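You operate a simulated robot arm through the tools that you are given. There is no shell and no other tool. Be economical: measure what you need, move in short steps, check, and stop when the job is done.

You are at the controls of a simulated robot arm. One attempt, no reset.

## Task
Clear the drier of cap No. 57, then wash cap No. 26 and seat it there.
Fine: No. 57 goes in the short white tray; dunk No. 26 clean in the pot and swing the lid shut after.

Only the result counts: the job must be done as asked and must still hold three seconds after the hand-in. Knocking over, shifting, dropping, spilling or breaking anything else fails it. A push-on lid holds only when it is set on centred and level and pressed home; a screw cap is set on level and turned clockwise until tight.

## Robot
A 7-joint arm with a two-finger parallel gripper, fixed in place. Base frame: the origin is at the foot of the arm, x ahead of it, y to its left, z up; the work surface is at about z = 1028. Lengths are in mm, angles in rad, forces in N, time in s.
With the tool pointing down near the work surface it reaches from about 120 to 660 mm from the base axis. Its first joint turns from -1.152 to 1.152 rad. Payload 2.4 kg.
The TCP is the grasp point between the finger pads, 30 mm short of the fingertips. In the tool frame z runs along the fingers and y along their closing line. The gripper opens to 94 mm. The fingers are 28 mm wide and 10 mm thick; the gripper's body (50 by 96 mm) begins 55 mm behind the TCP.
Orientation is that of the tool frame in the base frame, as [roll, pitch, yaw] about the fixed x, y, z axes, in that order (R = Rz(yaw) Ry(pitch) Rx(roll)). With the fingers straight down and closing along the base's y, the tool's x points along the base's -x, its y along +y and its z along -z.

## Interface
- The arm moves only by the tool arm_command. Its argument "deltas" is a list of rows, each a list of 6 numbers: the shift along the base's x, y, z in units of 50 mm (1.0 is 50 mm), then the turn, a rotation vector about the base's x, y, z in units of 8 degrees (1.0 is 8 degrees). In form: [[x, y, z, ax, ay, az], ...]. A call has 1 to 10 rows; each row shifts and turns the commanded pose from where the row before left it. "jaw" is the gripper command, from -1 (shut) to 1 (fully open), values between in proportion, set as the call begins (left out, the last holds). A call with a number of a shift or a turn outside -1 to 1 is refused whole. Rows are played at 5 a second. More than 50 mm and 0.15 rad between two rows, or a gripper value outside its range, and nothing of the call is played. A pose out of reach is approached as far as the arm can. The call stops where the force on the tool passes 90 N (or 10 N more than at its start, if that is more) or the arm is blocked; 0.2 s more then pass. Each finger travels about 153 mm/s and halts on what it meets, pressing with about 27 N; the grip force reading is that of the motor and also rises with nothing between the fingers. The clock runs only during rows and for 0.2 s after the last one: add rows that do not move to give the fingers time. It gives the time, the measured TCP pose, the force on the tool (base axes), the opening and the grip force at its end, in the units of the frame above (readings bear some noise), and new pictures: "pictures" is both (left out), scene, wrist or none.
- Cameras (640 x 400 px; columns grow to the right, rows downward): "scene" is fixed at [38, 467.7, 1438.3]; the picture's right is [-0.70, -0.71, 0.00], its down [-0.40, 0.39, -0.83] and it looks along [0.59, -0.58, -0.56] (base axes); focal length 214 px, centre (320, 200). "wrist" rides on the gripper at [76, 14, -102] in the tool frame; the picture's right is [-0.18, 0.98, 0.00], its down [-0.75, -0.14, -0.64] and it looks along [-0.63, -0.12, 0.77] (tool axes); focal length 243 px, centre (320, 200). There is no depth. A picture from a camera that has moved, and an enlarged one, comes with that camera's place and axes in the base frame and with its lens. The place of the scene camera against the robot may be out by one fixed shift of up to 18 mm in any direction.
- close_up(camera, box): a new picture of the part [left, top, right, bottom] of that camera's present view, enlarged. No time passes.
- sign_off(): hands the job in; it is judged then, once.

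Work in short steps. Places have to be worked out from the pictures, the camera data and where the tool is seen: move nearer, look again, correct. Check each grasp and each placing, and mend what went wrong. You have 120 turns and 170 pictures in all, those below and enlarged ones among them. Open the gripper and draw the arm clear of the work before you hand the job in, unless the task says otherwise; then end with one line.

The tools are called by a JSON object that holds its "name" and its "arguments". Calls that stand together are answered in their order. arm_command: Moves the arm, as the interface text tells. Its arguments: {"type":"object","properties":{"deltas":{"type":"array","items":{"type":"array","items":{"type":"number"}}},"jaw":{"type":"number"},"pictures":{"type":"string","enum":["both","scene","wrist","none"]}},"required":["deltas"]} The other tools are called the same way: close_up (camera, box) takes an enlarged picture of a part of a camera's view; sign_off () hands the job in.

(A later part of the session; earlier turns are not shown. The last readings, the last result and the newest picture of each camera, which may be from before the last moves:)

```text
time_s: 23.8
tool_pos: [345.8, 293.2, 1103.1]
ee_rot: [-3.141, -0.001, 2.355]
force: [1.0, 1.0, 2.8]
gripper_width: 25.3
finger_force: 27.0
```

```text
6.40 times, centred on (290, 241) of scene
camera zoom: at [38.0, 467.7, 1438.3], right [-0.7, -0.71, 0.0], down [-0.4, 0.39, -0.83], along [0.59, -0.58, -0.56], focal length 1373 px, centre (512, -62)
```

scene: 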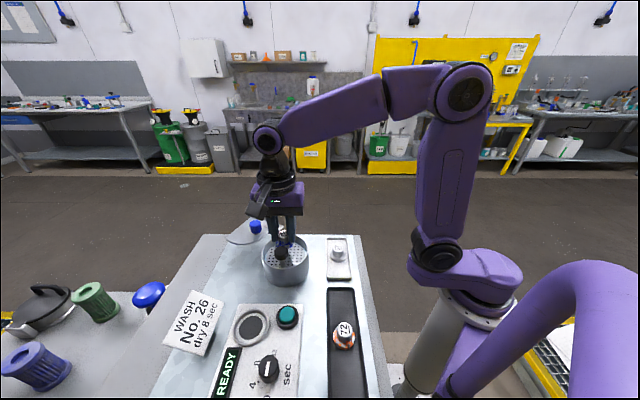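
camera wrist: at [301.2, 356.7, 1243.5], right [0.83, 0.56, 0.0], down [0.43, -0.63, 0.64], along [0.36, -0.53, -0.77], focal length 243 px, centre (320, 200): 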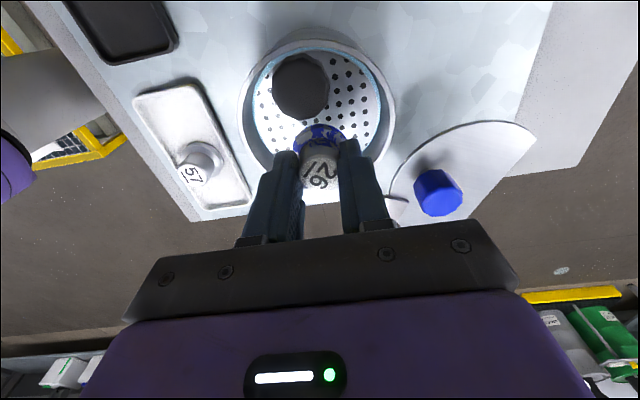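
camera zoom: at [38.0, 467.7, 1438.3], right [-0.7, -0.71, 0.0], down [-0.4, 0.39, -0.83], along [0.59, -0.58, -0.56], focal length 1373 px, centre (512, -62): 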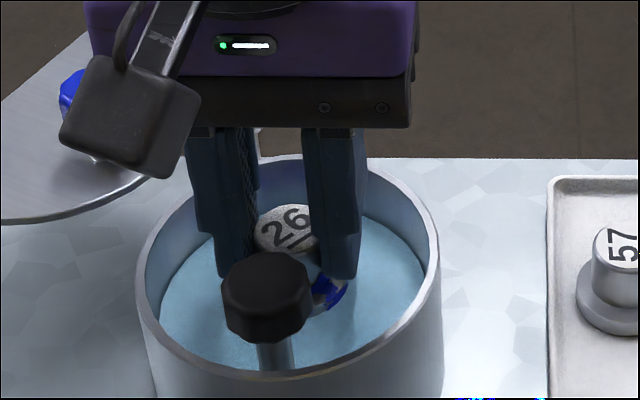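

The plate sinks with the cap and the liquid comes over it. Push on down in small steps to submerge it.

{"name": "arm_command", "arguments": {"deltas": [[0, 0, -0.08, 0, 0, 0], [0, 0, -0.08, 0, 0, 0], [0, 0, -0.08, 0, 0, 0], [0, 0, 0, 0, 0, 0]], "pictures": "none"}}

{"name": "close_up", "arguments": {"camera": "scene", "box": [240, 210, 340, 272]}}

```text
time_s: 24.8
tool_pos: [345.4, 291.2, 1092.9]
ee_rot: [3.141, 0.0, 2.355]
force: [-0.6, 0.9, 2.6]
gripper_width: 25.6
finger_force: 26.7
```

```text
6.40 times, centred on (290, 241) of scene
camera zoom: at [37.9, 467.7, 1438.4], right [-0.7, -0.71, 0.0], down [-0.4, 0.39, -0.83], along [0.59, -0.58, -0.56], focal length 1373 px, centre (512, -62)
```

zoom: 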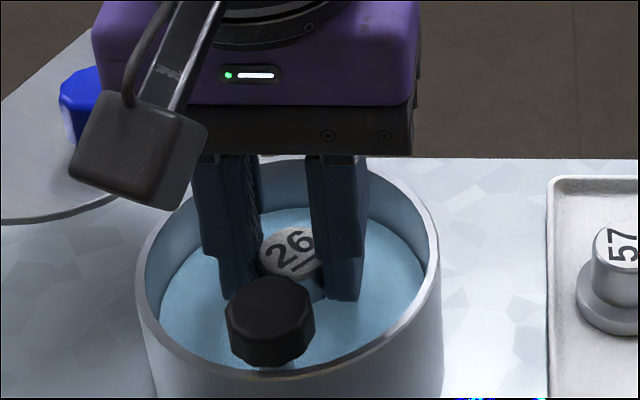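

The flange is under; cap top still just above. Continue another ~12 mm and hold.

{"name": "arm_command", "arguments": {"deltas": [[0, 0, -0.08, 0, 0, 0], [0, 0, -0.08, 0, 0, 0], [0, 0, -0.08, 0, 0, 0], [0, 0, 0, 0, 0, 0], [0, 0, 0, 0, 0, 0]], "pictures": "none"}}

{"name": "close_up", "arguments": {"camera": "scene", "box": [240, 210, 340, 272]}}

```text
time_s: 26.0
tool_pos: [345.9, 292.8, 1079.4]
ee_rot: [3.14, 0.0, 2.355]
force: [0.6, -1.4, 4.4]
gripper_width: 25.5
finger_force: 27.4
```

```text
6.40 times, centred on (290, 241) of scene
camera zoom: at [37.9, 467.6, 1438.4], right [-0.7, -0.71, 0.0], down [-0.4, 0.39, -0.83], along [0.59, -0.58, -0.56], focal length 1373 px, centre (512, -62)
```

zoom: 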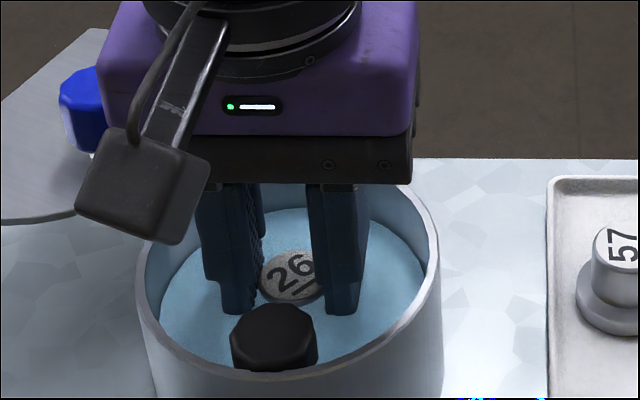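

Cap top is about at the surface. A few mm more, hold a second, then lift.

{"name": "arm_command", "arguments": {"deltas": [[0, 0, -0.08, 0, 0, 0], [0, 0, -0.06, 0, 0, 0], [0, 0, 0, 0, 0, 0], [0, 0, 0, 0, 0, 0], [0, 0, 0, 0, 0, 0], [0, 0, 0, 0, 0, 0], [0, 0, 0, 0, 0, 0]], "pictures": "none"}}

{"name": "close_up", "arguments": {"camera": "scene", "box": [240, 210, 340, 272]}}

```text
time_s: 27.6
tool_pos: [347.2, 291.6, 1074.4]
ee_rot: [3.138, 0.001, 2.355]
force: [2.5, 1.8, 18.9]
gripper_width: 25.3
finger_force: 26.7
```

```text
6.40 times, centred on (290, 241) of scene
camera zoom: at [37.8, 467.5, 1438.4], right [-0.7, -0.71, 0.0], down [-0.4, 0.39, -0.83], along [0.59, -0.58, -0.56], focal length 1373 px, centre (512, -62)
```

zoom: 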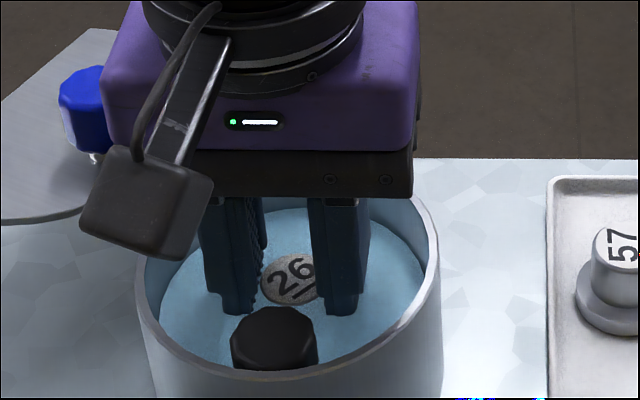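

Bottomed out (19 N) with the cap submerged. Lift slowly, letting the plate rise, and check cleanliness.

{"name": "arm_command", "arguments": {"deltas": [[0, 0, 0.12, 0, 0, 0], [0, 0, 0.16, 0, 0, 0], [0, 0, 0.2, 0, 0, 0], [0, 0, 0.3, 0, 0, 0], [0, 0, 0.5, 0, 0, 0], [0, 0, 0.6, 0, 0, 0], [0, 0, 0.6, 0, 0, 0], [0, 0, 0, 0, 0, 0]], "pictures": "wrist"}}

{"name": "close_up", "arguments": {"camera": "scene", "box": [220, 190, 340, 265]}}

{"name": "close_up", "arguments": {"camera": "wrist", "box": [240, 80, 400, 180]}}

```text
time_s: 29.4
tool_pos: [346.2, 290.8, 1197.9]
ee_rot: [-3.141, 0.0, 2.353]
force: [0.0, -0.5, -1.0]
gripper_width: 25.4
finger_force: 26.6
camera wrist: at [301.2, 356.0, 1302.0], right [0.83, 0.56, 0.0], down [0.43, -0.63, 0.64], along [0.36, -0.53, -0.77], focal length 243 px, centre (320, 200)
```

wrist: 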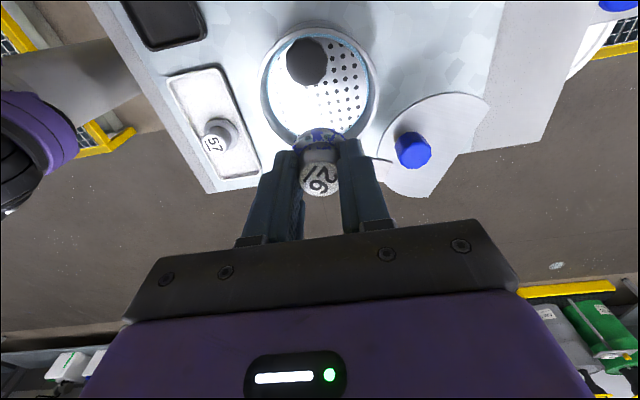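

```text
5.33 times, centred on (280, 228) of scene
camera zoom: at [38.0, 467.7, 1438.3], right [-0.7, -0.71, 0.0], down [-0.4, 0.39, -0.83], along [0.59, -0.58, -0.56], focal length 1144 px, centre (533, 53)
```

zoom: 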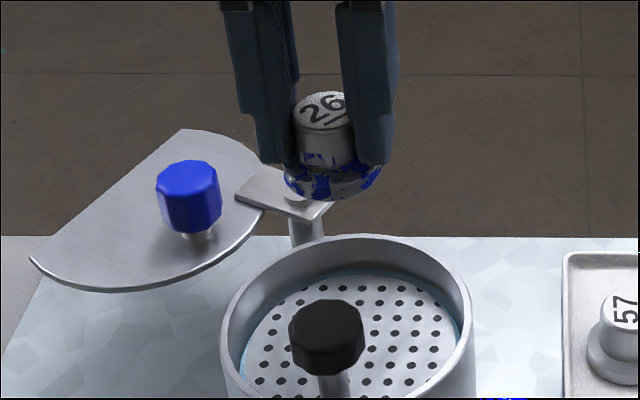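

```text
4.00 times, centred on (320, 130) of wrist
camera zoom: at [301.2, 356.0, 1302.0], right [0.83, 0.56, 0.0], down [0.43, -0.63, 0.64], along [0.36, -0.53, -0.77], focal length 970 px, centre (320, 480)
```

zoom: 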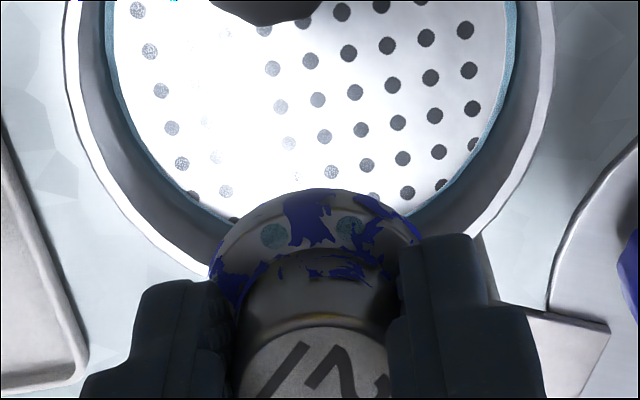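

The blue is reduced but not gone: washing is progressive. Do more dunks between z≈1116 and z≈1076.

{"name": "arm_command", "arguments": {"deltas": [[0, 0, -0.8, 0, 0, 0], [0, 0, -0.8, 0, 0, 0], [0, 0, -0.42, 0, 0, 0], [0, 0, -0.4, 0, 0, 0], [0, 0, 0, 0, 0, 0], [0, 0, 0.45, 0, 0, 0], [0, 0, 0.45, 0, 0, 0], [0, 0, -0.45, 0, 0, 0], [0, 0, -0.45, 0, 0, 0], [0, 0, 0, 0, 0, 0]], "pictures": "none"}}

{"name": "arm_command", "arguments": {"deltas": [[0, 0, 0.45, 0, 0, 0], [0, 0, 0.45, 0, 0, 0], [0, 0, -0.45, 0, 0, 0], [0, 0, -0.45, 0, 0, 0], [0, 0, 0, 0, 0, 0], [0, 0, 0.45, 0, 0, 0], [0, 0, 0.45, 0, 0, 0], [0, 0, 0.8, 0, 0, 0], [0, 0, 0.7, 0, 0, 0], [0, 0, 0, 0, 0, 0]], "pictures": "none"}}

{"name": "close_up", "arguments": {"camera": "scene", "box": [220, 190, 340, 265]}}

{"name": "close_up", "arguments": {"camera": "wrist", "box": [240, 80, 400, 180]}}

```text
time_s: 31.6
tool_pos: [346.8, 291.1, 1076.5]
ee_rot: [3.139, -0.001, 2.354]
force: [-1.7, 1.4, 4.2]
gripper_width: 25.4
finger_force: 27.2
```

```text
time_s: 33.8
tool_pos: [345.0, 291.8, 1196.6]
ee_rot: [3.14, 0.001, 2.352]
force: [0.1, 0.1, 0.2]
gripper_width: 25.3
finger_force: 27.3
```

```text
5.33 times, centred on (280, 228) of scene
camera zoom: at [38.0, 467.7, 1438.3], right [-0.7, -0.71, 0.0], down [-0.4, 0.39, -0.83], along [0.59, -0.58, -0.56], focal length 1144 px, centre (533, 53)
```

zoom: 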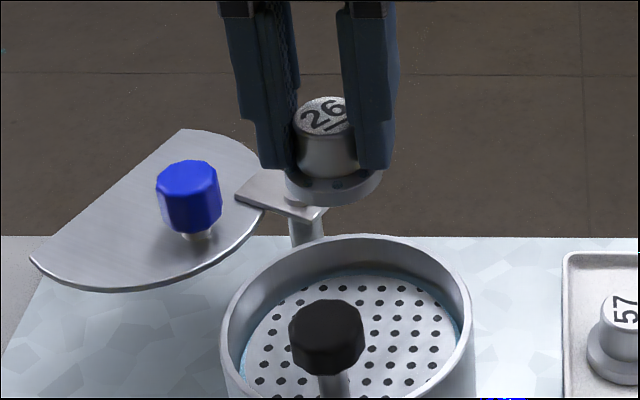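

```text
4.00 times, centred on (320, 130) of wrist
camera zoom: at [300.3, 356.6, 1300.2], right [0.83, 0.56, 0.0], down [0.43, -0.63, 0.64], along [0.36, -0.53, -0.77], focal length 970 px, centre (320, 480)
```

zoom: 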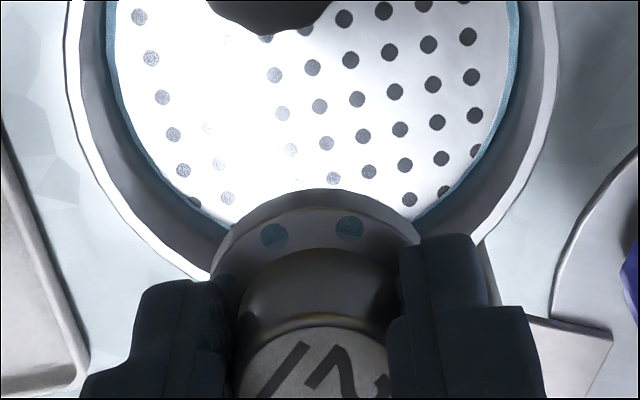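

The cap is clean (just wet). Now carry it to the drier seat, turning back +45°, stopping above it.

{"name": "arm_command", "arguments": {"deltas": [[-0.28, 0.47, 0, 0, 0, 0.94], [-0.28, 0.47, 0, 0, 0, 0.94], [-0.28, 0.47, 0, 0, 0, 0.94], [-0.28, 0.47, 0, 0, 0, 0.94], [-0.28, 0.47, 0, 0, 0, 0.94], [-0.28, 0.47, 0, 0, 0, 0.94], [0, 0, -0.4, 0, 0, 0], [0, 0, 0, 0, 0, 0]]}}

{"name": "close_up", "arguments": {"camera": "wrist", "box": [220, 60, 420, 185]}}

```text
time_s: 35.6
tool_pos: [260.0, 433.0, 1175.0]
ee_rot: [-3.141, -0.002, -3.14]
force: [0.2, 0.0, -0.6]
gripper_width: 25.5
finger_force: 26.8
camera wrist: at [183.0, 447.1, 1279.1], right [0.18, 0.98, 0.0], down [0.75, -0.14, 0.64], along [0.63, -0.12, -0.77], focal length 243 px, centre (320, 200)
```

scene: 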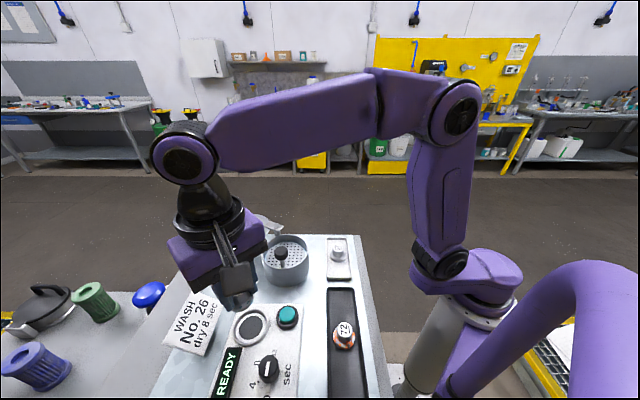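
wrist: 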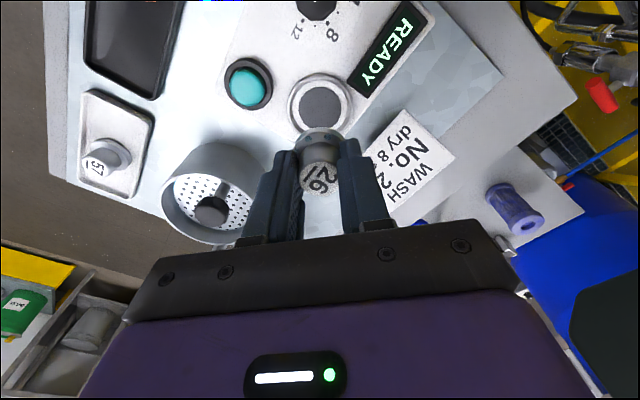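

```text
3.20 times, centred on (320, 122) of wrist
camera zoom: at [183.0, 447.1, 1279.1], right [0.18, 0.98, 0.0], down [0.75, -0.14, 0.64], along [0.63, -0.12, -0.77], focal length 776 px, centre (320, 448)
```

zoom: 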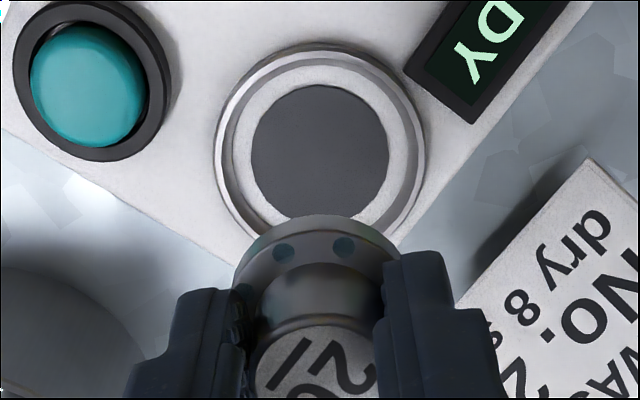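

Seat centre computes to (259,432.5) with pad z≈1056, cap held at (259.5,432). Lower straight to ~10 mm above.

{"name": "arm_command", "arguments": {"deltas": [[0, 0, -0.6, 0, 0, 0], [0, 0, -0.5, 0, 0, 0], [0, 0, -0.2, 0, 0, 0], [0, 0, 0, 0, 0, 0]], "pictures": "none"}}

{"name": "close_up", "arguments": {"camera": "wrist", "box": [220, 60, 420, 185]}}

{"name": "close_up", "arguments": {"camera": "scene", "box": [200, 280, 300, 342]}}

```text
time_s: 36.6
tool_pos: [260.6, 432.5, 1110.2]
ee_rot: [3.14, 0.001, -3.141]
force: [-0.6, 0.6, -1.0]
gripper_width: 25.6
finger_force: 27.7
```

```text
3.20 times, centred on (320, 122) of wrist
camera zoom: at [183.9, 447.1, 1213.9], right [0.18, 0.98, 0.0], down [0.75, -0.14, 0.64], along [0.63, -0.12, -0.77], focal length 776 px, centre (320, 448)
```

zoom: 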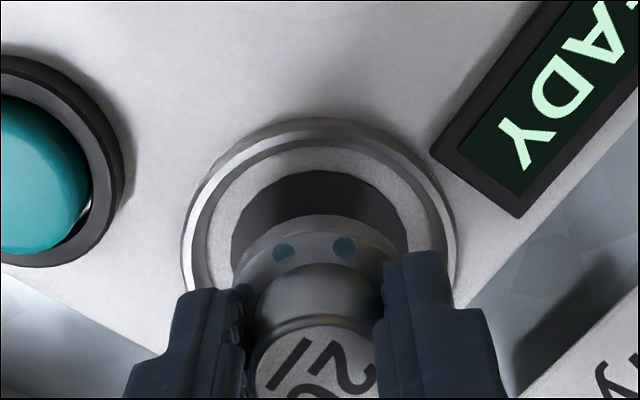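

```text
6.40 times, centred on (250, 311) of scene
camera zoom: at [38.0, 467.7, 1438.3], right [-0.7, -0.71, 0.0], down [-0.4, 0.39, -0.83], along [0.59, -0.58, -0.56], focal length 1373 px, centre (768, -510)
```

zoom: 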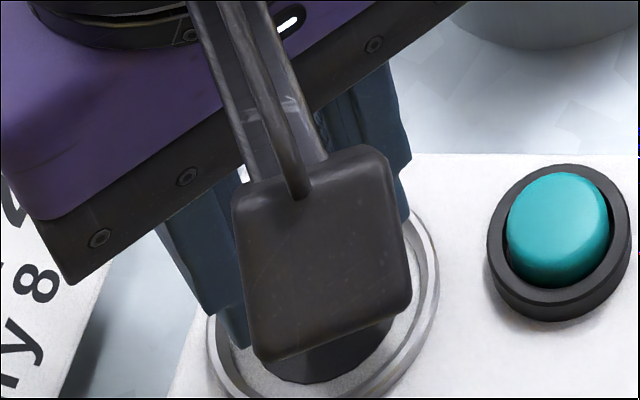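

Lateral alignment is good; nudge −1 mm in x and creep down to contact.

{"name": "arm_command", "arguments": {"deltas": [[-0.02, 0, -0.06, 0, 0, 0], [0, 0, -0.05, 0, 0, 0], [0, 0, -0.04, 0, 0, 0], [0, 0, 0, 0, 0, 0]], "pictures": "none"}}

{"name": "close_up", "arguments": {"camera": "wrist", "box": [220, 60, 420, 185]}}

```text
time_s: 37.6
tool_pos: [259.5, 432.8, 1103.6]
ee_rot: [3.141, -0.001, -3.141]
force: [-1.0, -0.8, -1.1]
gripper_width: 25.3
finger_force: 26.9
```

```text
3.20 times, centred on (320, 122) of wrist
camera zoom: at [183.2, 447.1, 1207.0], right [0.18, 0.98, 0.0], down [0.75, -0.14, 0.64], along [0.63, -0.12, -0.77], focal length 776 px, centre (320, 448)
```

zoom: 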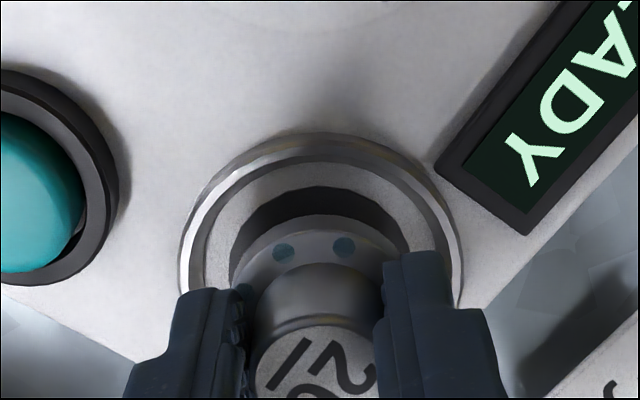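

Still a few mm above. Continue.

{"name": "arm_command", "arguments": {"deltas": [[0, 0, -0.05, 0, 0, 0], [0, 0, -0.04, 0, 0, 0], [0, 0, 0, 0, 0, 0]], "pictures": "none"}}

{"name": "close_up", "arguments": {"camera": "wrist", "box": [220, 60, 420, 185]}}

```text
time_s: 38.4
tool_pos: [261.4, 431.2, 1099.5]
ee_rot: [3.14, -0.002, -3.14]
force: [-0.1, 0.4, -1.2]
gripper_width: 25.6
finger_force: 26.9
```

```text
3.20 times, centred on (320, 122) of wrist
camera zoom: at [183.6, 447.1, 1203.2], right [0.18, 0.98, 0.0], down [0.75, -0.14, 0.64], along [0.63, -0.12, -0.77], focal length 776 px, centre (320, 448)
```

zoom: 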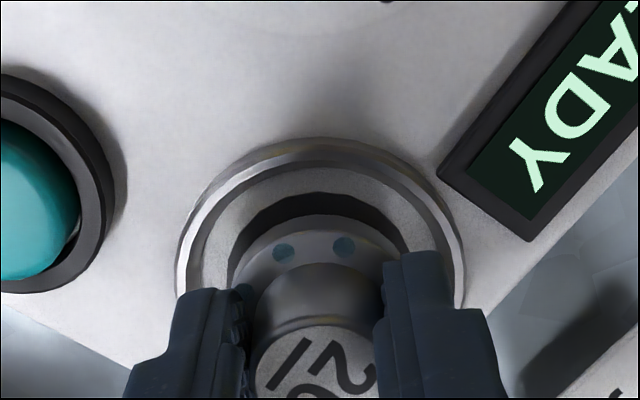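

Edges agree within ~1 mm; contact should be imminent. Continue by small steps.

{"name": "arm_command", "arguments": {"deltas": [[-0.01, 0.02, -0.04, 0, 0, 0], [0, 0, -0.04, 0, 0, 0], [0, 0, 0, 0, 0, 0]], "pictures": "none"}}

{"name": "close_up", "arguments": {"camera": "wrist", "box": [220, 60, 420, 185]}}

```text
time_s: 39.2
tool_pos: [260.6, 433.4, 1095.9]
ee_rot: [-3.141, -0.001, -3.141]
force: [-0.3, -0.8, -0.7]
gripper_width: 25.6
finger_force: 26.8
```

```text
3.20 times, centred on (320, 122) of wrist
camera zoom: at [183.0, 448.6, 1199.2], right [0.18, 0.98, 0.0], down [0.75, -0.14, 0.64], along [0.63, -0.12, -0.77], focal length 776 px, centre (320, 448)
```

zoom: 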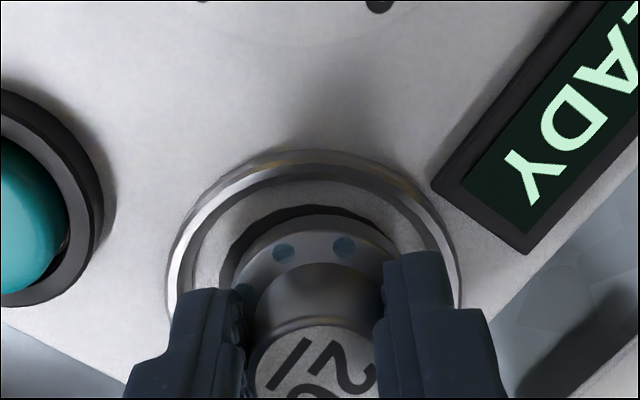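

Image shows the cap ~1 mm to +y of the recess centre; shift −1 mm y and continue down.

{"name": "arm_command", "arguments": {"deltas": [[0, -0.02, 0, 0, 0, 0], [0, 0, -0.04, 0, 0, 0], [0, 0, -0.03, 0, 0, 0], [0, 0, 0, 0, 0, 0]], "pictures": "none"}}

{"name": "close_up", "arguments": {"camera": "wrist", "box": [220, 60, 420, 185]}}

```text
time_s: 40.2
tool_pos: [259.9, 432.1, 1093.6]
ee_rot: [3.139, 0.003, 3.141]
force: [-2.8, -1.6, 17.3]
gripper_width: 25.4
finger_force: 26.7
```

```text
3.20 times, centred on (320, 122) of wrist
camera zoom: at [183.1, 447.4, 1197.4], right [0.18, 0.98, 0.0], down [0.75, -0.14, 0.64], along [0.63, -0.12, -0.77], focal length 776 px, centre (320, 448)
```

zoom: 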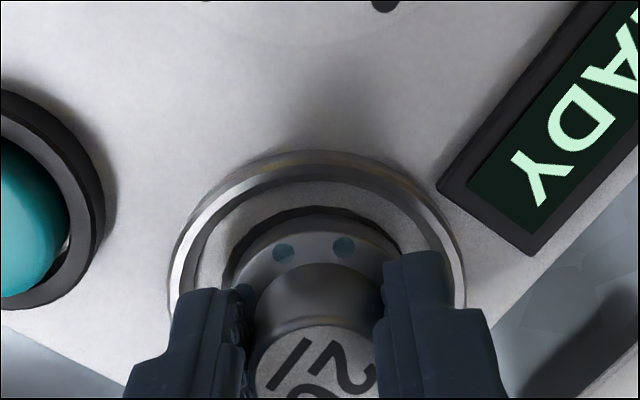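

Contact at 17 N with the flange inside the recess. Ease off, open, and lift straight.

{"name": "arm_command", "arguments": {"deltas": [[0, 0, 0.03, 0, 0, 0], [0, 0, 0, 0, 0, 0], [0, 0, 0, 0, 0, 0]], "jaw": -0.2, "pictures": "none"}}

{"name": "arm_command", "arguments": {"deltas": [[0, 0, 0.3, 0, 0, 0], [0, 0, 0.6, 0, 0, 0], [0, 0, 0.8, 0, 0, 0], [0, 0, 0, 0, 0, 0]], "pictures": "none"}}

{"name": "close_up", "arguments": {"camera": "wrist", "box": [220, 40, 420, 165]}}

{"name": "close_up", "arguments": {"camera": "scene", "box": [200, 280, 300, 342]}}

```text
time_s: 41.0
tool_pos: [259.0, 432.3, 1093.4]
ee_rot: [3.141, 0.001, -3.141]
force: [0.6, 0.4, -0.3]
gripper_width: 37.7
finger_force: 0.0
```

```text
time_s: 42.0
tool_pos: [259.9, 430.7, 1180.0]
ee_rot: [3.138, 0.0, 3.141]
force: [-0.3, -0.6, -1.0]
gripper_width: 37.6
finger_force: 0.1
```

```text
3.20 times, centred on (320, 102) of wrist
camera zoom: at [182.1, 446.3, 1283.7], right [0.18, 0.98, 0.0], down [0.75, -0.14, 0.64], along [0.63, -0.12, -0.77], focal length 776 px, centre (320, 512)
```

zoom: 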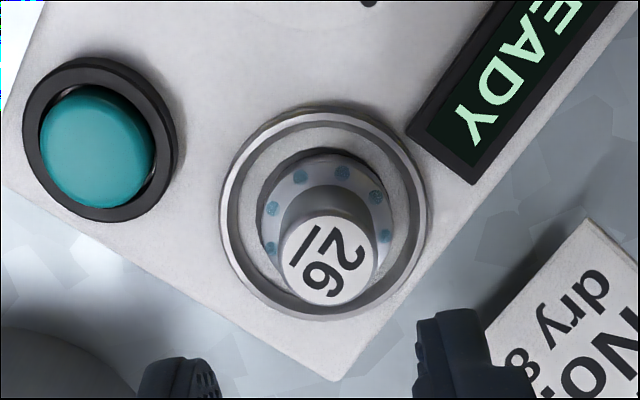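

```text
6.40 times, centred on (250, 311) of scene
camera zoom: at [38.0, 467.7, 1438.3], right [-0.7, -0.71, 0.0], down [-0.4, 0.39, -0.83], along [0.59, -0.58, -0.56], focal length 1373 px, centre (768, -510)
```

zoom: 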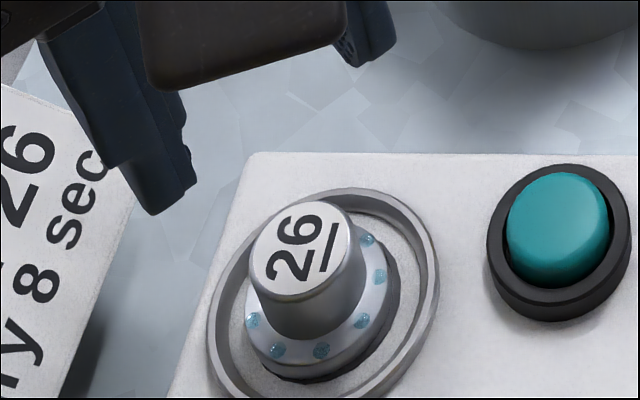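

Looks seated, but a dark crescent hints at a small +x offset. Zoom in tightly to compare.

{"name": "close_up", "arguments": {"camera": "wrist", "box": [284, 64, 364, 144]}}

{"name": "close_up", "arguments": {"camera": "scene", "box": [228, 305, 276, 345]}}

```text
5.00 times, centred on (324, 104) of wrist
camera zoom: at [182.1, 446.3, 1283.7], right [0.18, 0.98, 0.0], down [0.75, -0.14, 0.64], along [0.63, -0.12, -0.77], focal length 1213 px, centre (300, 680)
```

zoom: 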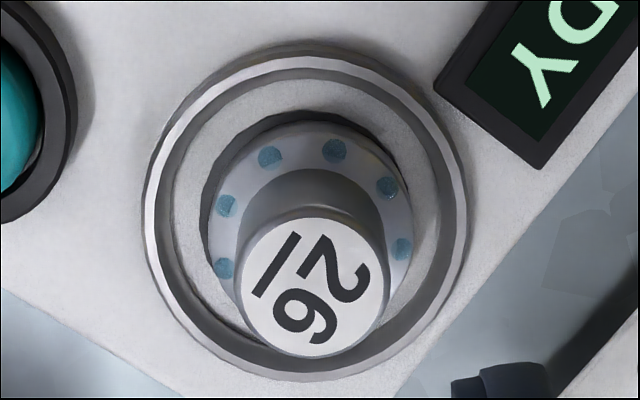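

```text
10.00 times, centred on (252, 325) of scene
camera zoom: at [38.0, 467.7, 1438.3], right [-0.7, -0.71, 0.0], down [-0.4, 0.39, -0.83], along [0.59, -0.58, -0.56], focal length 2145 px, centre (1000, -1050)
```

zoom: 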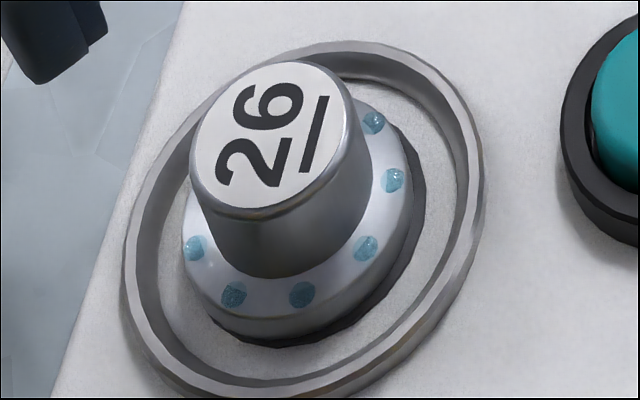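

By comparison of ring and flange centres the cap is within ~1 mm; it's seated. Next the lid: move up and over for a look at its pivot and blue knob.

{"name": "arm_command", "arguments": {"deltas": [[0, 0, 0.6, 0, 0, 0], [0.6, -0.6, 0.3, 0, 0, 0], [0.6, -0.6, 0, 0, 0, 0], [0.6, -0.7, 0, 0, 0, 0], [0.4, -0.7, 0, 0, 0, 0], [0, 0, 0, 0, 0, 0]]}}

{"name": "close_up", "arguments": {"camera": "wrist", "box": [240, 60, 480, 210]}}

```text
time_s: 43.4
tool_pos: [369.9, 299.8, 1224.9]
ee_rot: [3.141, 0.001, -3.141]
force: [0.8, -0.2, -0.2]
gripper_width: 37.4
finger_force: 0.1
camera wrist: at [293.5, 314.9, 1329.4], right [0.18, 0.98, 0.0], down [0.75, -0.14, 0.64], along [0.63, -0.12, -0.77], focal length 243 px, centre (320, 200)
```

scene: 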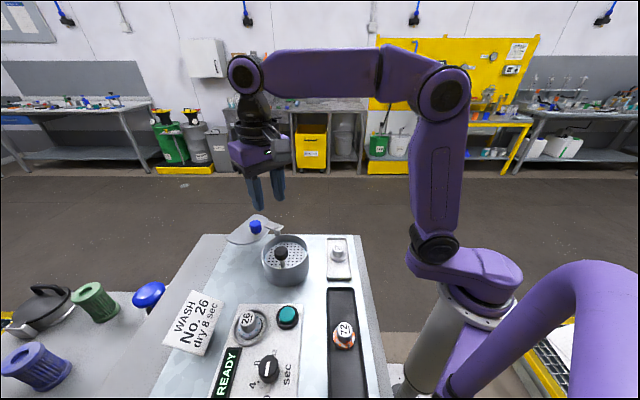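
wrist: 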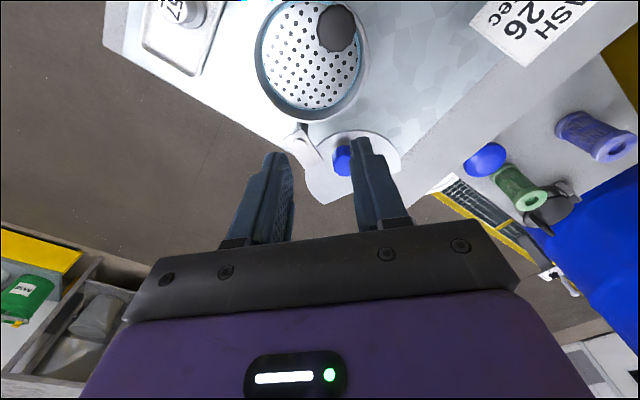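

```text
2.67 times, centred on (360, 135) of wrist
camera zoom: at [293.5, 314.9, 1329.4], right [0.18, 0.98, 0.0], down [0.75, -0.14, 0.64], along [0.63, -0.12, -0.77], focal length 647 px, centre (213, 373)
```

zoom: 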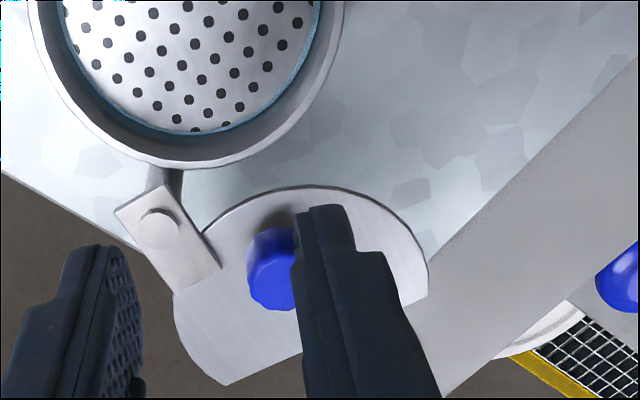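

Triangulating over several views: blue knob ≈ (421,317.5,1118), Ø30; pivot ≈ (406,272.5); the lid needs about +110° about the pivot. I'll push the knob with closed fingers along that arc, starting from its far side at (451,308).

{"name": "arm_command", "arguments": {"deltas": [[0.85, 0.08, 0, 0, 0, 0], [0.8, 0.08, -0.2, 0, 0, 0], [0, 0, -0.6, 0, 0, 0], [0, 0, 0, 0, 0, 0]], "jaw": -1}}

{"name": "close_up", "arguments": {"camera": "wrist", "box": [200, 40, 440, 190]}}

{"name": "close_up", "arguments": {"camera": "scene", "box": [200, 180, 320, 255]}}

```text
time_s: 44.4
tool_pos: [453.4, 310.2, 1185.1]
ee_rot: [3.14, 0.0, 3.14]
force: [0.6, 0.0, 0.1]
gripper_width: 0.0
finger_force: 26.7
camera wrist: at [375.8, 324.3, 1288.3], right [0.18, 0.98, 0.0], down [0.75, -0.14, 0.64], along [0.63, -0.12, -0.77], focal length 243 px, centre (320, 200)
```

scene: 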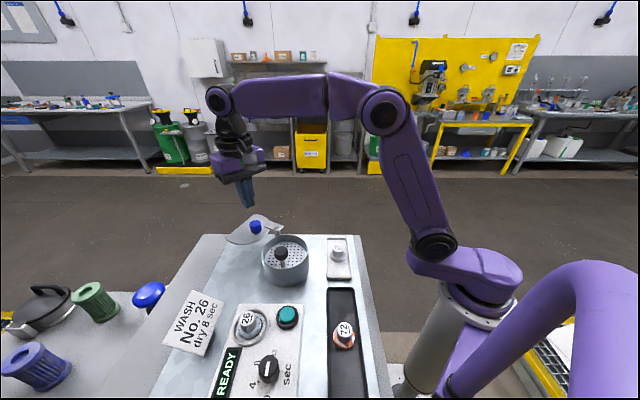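
wrist: 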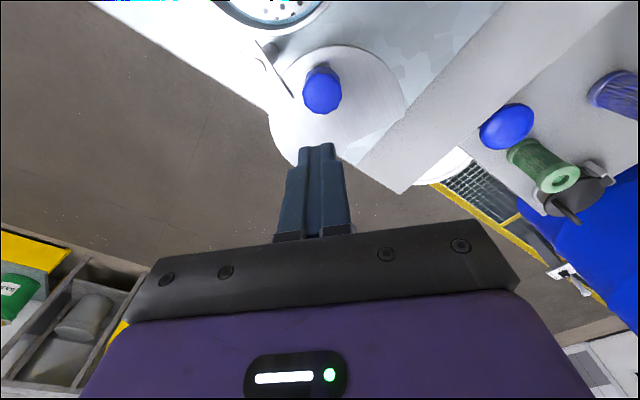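

```text
2.67 times, centred on (320, 115) of wrist
camera zoom: at [375.8, 324.3, 1288.3], right [0.18, 0.98, 0.0], down [0.75, -0.14, 0.64], along [0.63, -0.12, -0.77], focal length 647 px, centre (320, 427)
```

zoom: 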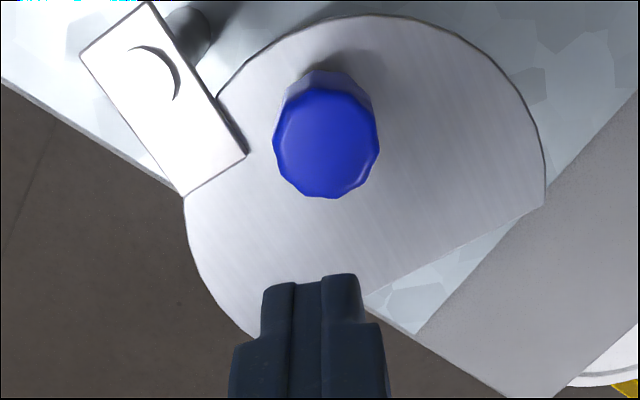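

```text
5.33 times, centred on (260, 218) of scene
camera zoom: at [38.0, 467.7, 1438.3], right [-0.7, -0.71, 0.0], down [-0.4, 0.39, -0.83], along [0.59, -0.58, -0.56], focal length 1144 px, centre (640, 107)
```

zoom: 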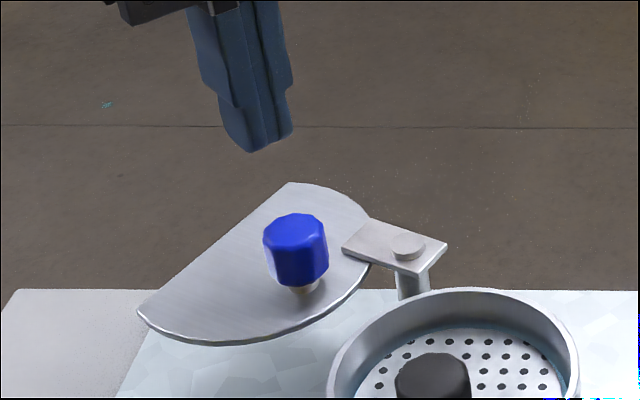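

Knob (423,316), pivot (405.5,274) confirmed. Step slightly further out and descend to TCP z≈1140 (tips just above the lid plate).

{"name": "arm_command", "arguments": {"deltas": [[0.06, -0.05, -0.3, 0, 0, 0], [0, 0, -0.4, 0, 0, 0], [0, 0, -0.2, 0, 0, 0], [0, 0, 0, 0, 0, 0]], "pictures": "none"}}

{"name": "close_up", "arguments": {"camera": "wrist", "box": [200, 60, 440, 210]}}

{"name": "close_up", "arguments": {"camera": "scene", "box": [200, 200, 300, 262]}}

```text
time_s: 45.4
tool_pos: [454.3, 307.1, 1139.2]
ee_rot: [3.139, -0.001, -3.141]
force: [0.4, -0.9, 0.1]
gripper_width: 0.1
finger_force: 26.9
```

```text
2.67 times, centred on (320, 135) of wrist
camera zoom: at [378.6, 322.1, 1243.2], right [0.18, 0.98, 0.0], down [0.75, -0.14, 0.64], along [0.63, -0.12, -0.77], focal length 647 px, centre (320, 373)
```

zoom: 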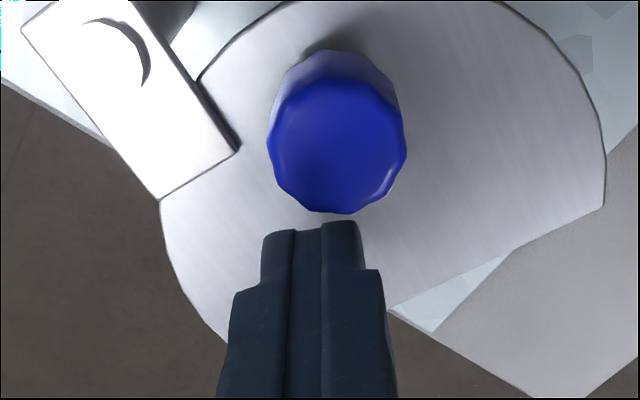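

```text
6.40 times, centred on (250, 231) of scene
camera zoom: at [38.0, 467.7, 1438.3], right [-0.7, -0.71, 0.0], down [-0.4, 0.39, -0.83], along [0.59, -0.58, -0.56], focal length 1373 px, centre (768, 2)
```

zoom: 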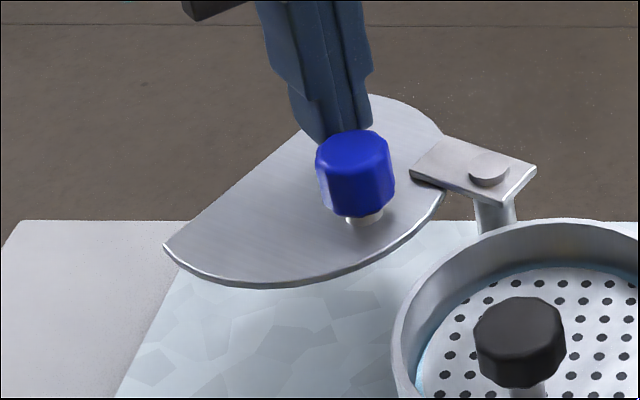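

Fingers sit just behind the knob at the right height. Start the push with two small arc steps.

{"name": "arm_command", "arguments": {"deltas": [[-0.09, 0.04, 0, 0, 0, 0], [-0.09, 0.04, 0, 0, 0, 0], [-0.11, 0.09, 0, 0, 0, 0], [-0.11, 0.09, 0, 0, 0, 0], [0, 0, 0, 0, 0, 0]], "pictures": "none"}}

{"name": "close_up", "arguments": {"camera": "scene", "box": [200, 200, 320, 275]}}

```text
time_s: 46.6
tool_pos: [436.0, 321.6, 1139.8]
ee_rot: [3.138, 0.0, -3.141]
force: [-0.2, -0.1, 0.3]
gripper_width: 0.0
finger_force: 27.3
```

```text
5.33 times, centred on (260, 238) of scene
camera zoom: at [38.0, 467.7, 1438.3], right [-0.7, -0.71, 0.0], down [-0.4, 0.39, -0.83], along [0.59, -0.58, -0.56], focal length 1144 px, centre (640, 0)
```

zoom: 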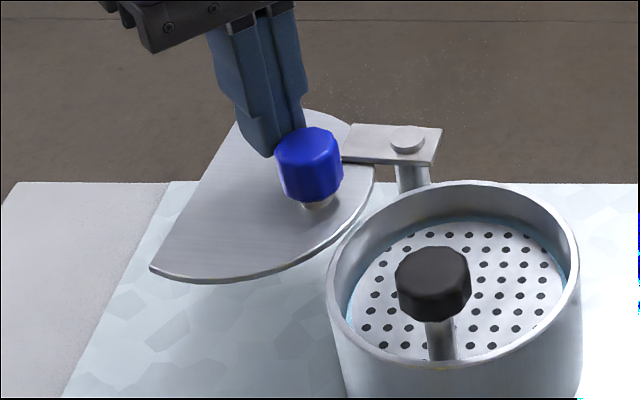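

The lid swings freely. Continue through 105°, 120°, 135°.

{"name": "arm_command", "arguments": {"deltas": [[-0.13, 0.05, 0, 0, 0, 0], [-0.13, 0.05, 0, 0, 0, 0], [-0.125, 0.035, 0, 0, 0, 0], [-0.125, 0.035, 0, 0, 0, 0], [-0.145, -0.007, 0, 0, 0, 0], [-0.145, -0.007, 0, 0, 0, 0], [0, 0, 0, 0, 0, 0]], "pictures": "none"}}

{"name": "close_up", "arguments": {"camera": "scene", "box": [200, 200, 320, 275]}}

```text
time_s: 48.2
tool_pos: [396.8, 328.2, 1138.2]
ee_rot: [3.139, 0.002, 3.141]
force: [0.3, 0.8, 0.3]
gripper_width: 0.0
finger_force: 26.5
```

```text
5.33 times, centred on (260, 238) of scene
camera zoom: at [38.0, 467.7, 1438.3], right [-0.7, -0.71, 0.0], down [-0.4, 0.39, -0.83], along [0.59, -0.58, -0.56], focal length 1144 px, centre (640, 0)
```

zoom: 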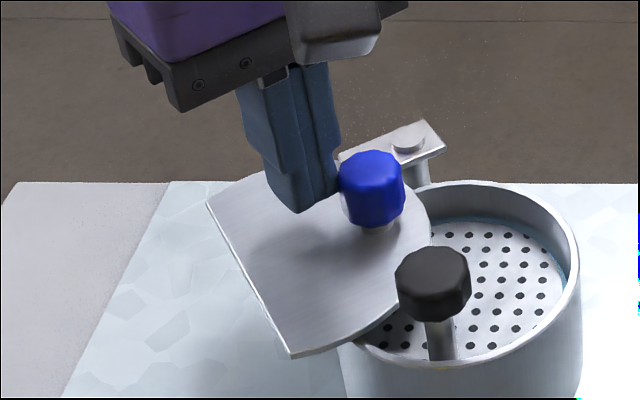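

The lid's leading edge is approaching the handle; check clearance with the wrist view before going on.

{"name": "close_up", "arguments": {"camera": "wrist", "box": [120, 0, 520, 250]}}

{"name": "close_up", "arguments": {"camera": "scene", "box": [230, 215, 310, 275]}}

```text
1.60 times, centred on (320, 125) of wrist
camera zoom: at [319.5, 343.8, 1242.2], right [0.18, 0.98, 0.0], down [0.75, -0.14, 0.64], along [0.63, -0.12, -0.77], focal length 388 px, centre (320, 320)
```

zoom: 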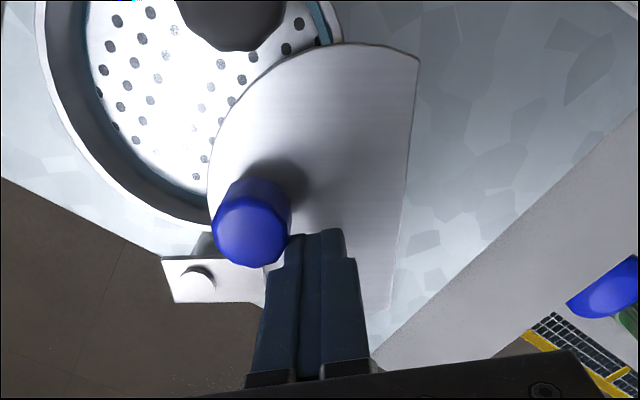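

```text
6.67 times, centred on (270, 245) of scene
camera zoom: at [38.0, 467.7, 1438.3], right [-0.7, -0.71, 0.0], down [-0.4, 0.39, -0.83], along [0.59, -0.58, -0.56], focal length 1430 px, centre (653, -100)
```

zoom: 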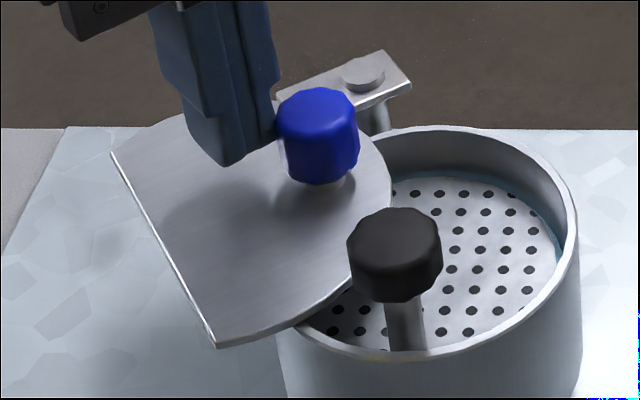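

By geometry the rounded edge could meet the handle stem in ~14° more. Proceed in tiny steps and monitor force.

{"name": "arm_command", "arguments": {"deltas": [[-0.08, -0.03, 0, 0, 0, 0], [-0.08, -0.04, 0, 0, 0, 0], [-0.07, -0.04, 0, 0, 0, 0], [0, 0, 0, 0, 0, 0]], "pictures": "none"}}

{"name": "close_up", "arguments": {"camera": "wrist", "box": [120, 0, 520, 250]}}

{"name": "close_up", "arguments": {"camera": "scene", "box": [230, 215, 310, 275]}}

```text
time_s: 49.2
tool_pos: [384.1, 322.2, 1138.0]
ee_rot: [3.141, 0.0, -3.14]
force: [1.2, 0.1, 0.8]
gripper_width: 0.0
finger_force: 27.4
```

```text
1.60 times, centred on (320, 125) of wrist
camera zoom: at [307.6, 337.7, 1241.6], right [0.18, 0.98, 0.0], down [0.75, -0.14, 0.64], along [0.63, -0.12, -0.77], focal length 388 px, centre (320, 320)
```

zoom: 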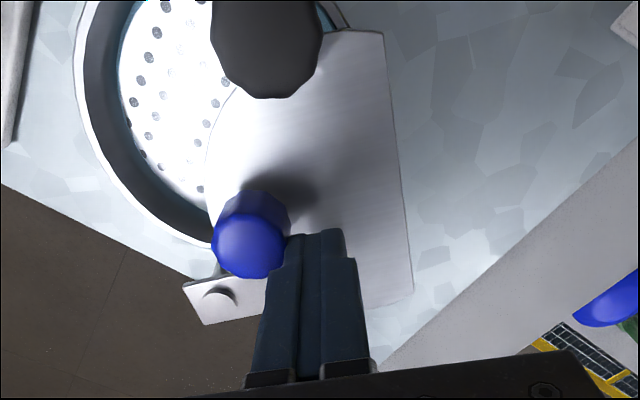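

```text
6.67 times, centred on (270, 245) of scene
camera zoom: at [38.0, 467.7, 1438.3], right [-0.7, -0.71, 0.0], down [-0.4, 0.39, -0.83], along [0.59, -0.58, -0.56], focal length 1430 px, centre (653, -100)
```

zoom: 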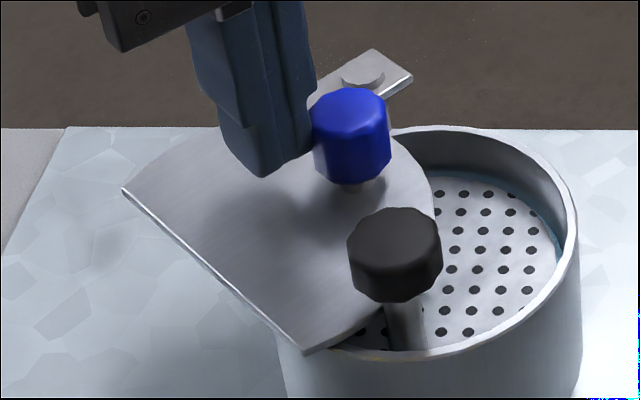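

Still free (force ~0), the edge is close to the stem. Two more small steps, watching force.

{"name": "arm_command", "arguments": {"deltas": [[-0.05, -0.04, 0, 0, 0, 0], [-0.05, -0.04, 0, 0, 0, 0], [0, 0, 0, 0, 0, 0]], "pictures": "none"}}

{"name": "close_up", "arguments": {"camera": "scene", "box": [230, 215, 310, 275]}}

```text
time_s: 50.0
tool_pos: [379.6, 318.8, 1138.5]
ee_rot: [3.141, 0.001, 3.141]
force: [0.0, 0.4, 0.2]
gripper_width: 0.0
finger_force: 26.7
```

```text
6.67 times, centred on (270, 245) of scene
camera zoom: at [38.0, 467.7, 1438.3], right [-0.7, -0.71, 0.0], down [-0.4, 0.39, -0.83], along [0.59, -0.58, -0.56], focal length 1430 px, centre (653, -100)
```

zoom: 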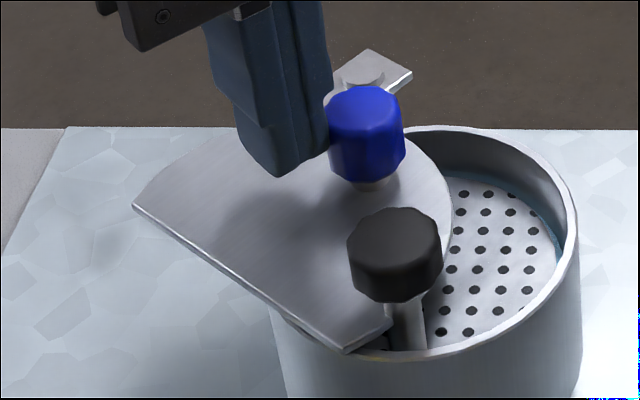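

Still no contact force. Another small step.

{"name": "arm_command", "arguments": {"deltas": [[-0.05, -0.06, 0, 0, 0, 0], [-0.04, -0.06, 0, 0, 0, 0], [0, 0, 0, 0, 0, 0]], "pictures": "none"}}

{"name": "close_up", "arguments": {"camera": "scene", "box": [230, 215, 310, 275]}}

{"name": "close_up", "arguments": {"camera": "wrist", "box": [120, 0, 520, 250]}}

```text
time_s: 50.8
tool_pos: [376.1, 313.9, 1139.3]
ee_rot: [3.139, 0.0, 3.141]
force: [0.6, 0.2, 0.4]
gripper_width: 0.2
finger_force: 26.9
```

```text
6.67 times, centred on (270, 245) of scene
camera zoom: at [38.0, 467.7, 1438.3], right [-0.7, -0.71, 0.0], down [-0.4, 0.39, -0.83], along [0.59, -0.58, -0.56], focal length 1430 px, centre (653, -100)
```

zoom: 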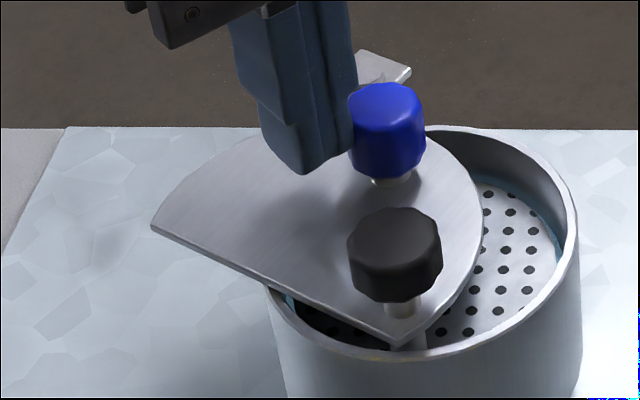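

```text
1.60 times, centred on (320, 125) of wrist
camera zoom: at [297.9, 328.2, 1242.9], right [0.18, 0.98, 0.0], down [0.75, -0.14, 0.64], along [0.63, -0.12, -0.77], focal length 388 px, centre (320, 320)
```

zoom: 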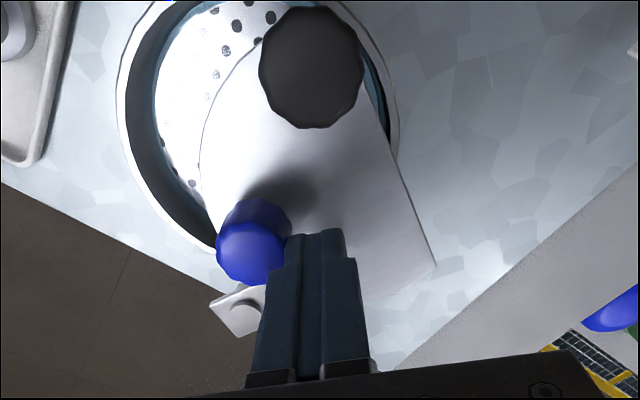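

The lid passes the stem with no resistance. Continue the arc to close.

{"name": "arm_command", "arguments": {"deltas": [[-0.06, -0.06, 0, 0, 0, 0], [-0.06, -0.06, 0, 0, 0, 0], [-0.05, -0.08, 0, 0, 0, 0], [-0.02, -0.08, 0, 0, 0, 0], [0, 0, 0, 0, 0, 0]], "pictures": "none"}}

{"name": "close_up", "arguments": {"camera": "scene", "box": [230, 215, 310, 275]}}

{"name": "close_up", "arguments": {"camera": "wrist", "box": [120, 0, 520, 250]}}

```text
time_s: 52.0
tool_pos: [366.5, 300.4, 1137.0]
ee_rot: [3.139, -0.001, 3.14]
force: [-0.4, -0.1, 0.5]
gripper_width: 0.0
finger_force: 27.2
```

```text
6.67 times, centred on (270, 245) of scene
camera zoom: at [38.0, 467.7, 1438.3], right [-0.7, -0.71, 0.0], down [-0.4, 0.39, -0.83], along [0.59, -0.58, -0.56], focal length 1430 px, centre (653, -100)
```

zoom: 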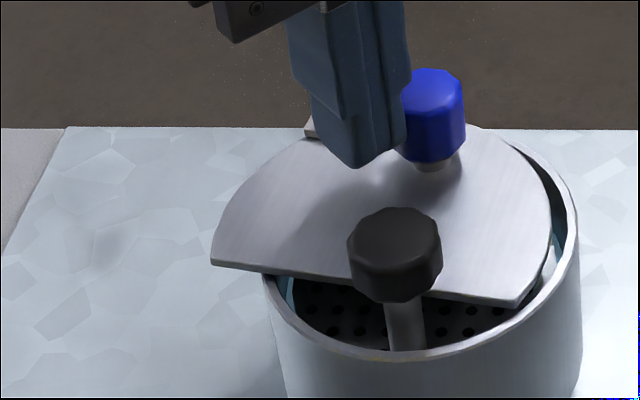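

```text
1.60 times, centred on (320, 125) of wrist
camera zoom: at [288.8, 313.8, 1242.3], right [0.18, 0.98, 0.0], down [0.75, -0.14, 0.64], along [0.63, -0.12, -0.77], focal length 388 px, centre (320, 320)
```

zoom: 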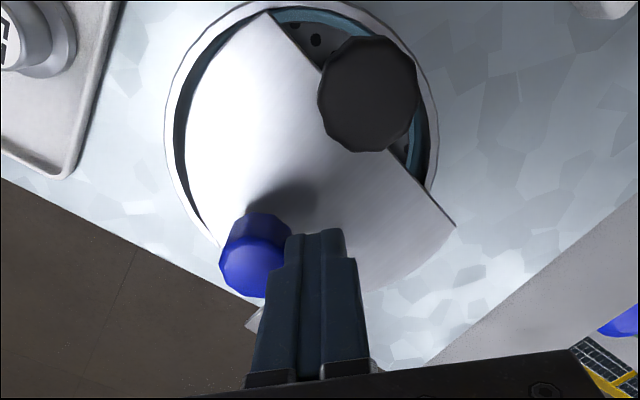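

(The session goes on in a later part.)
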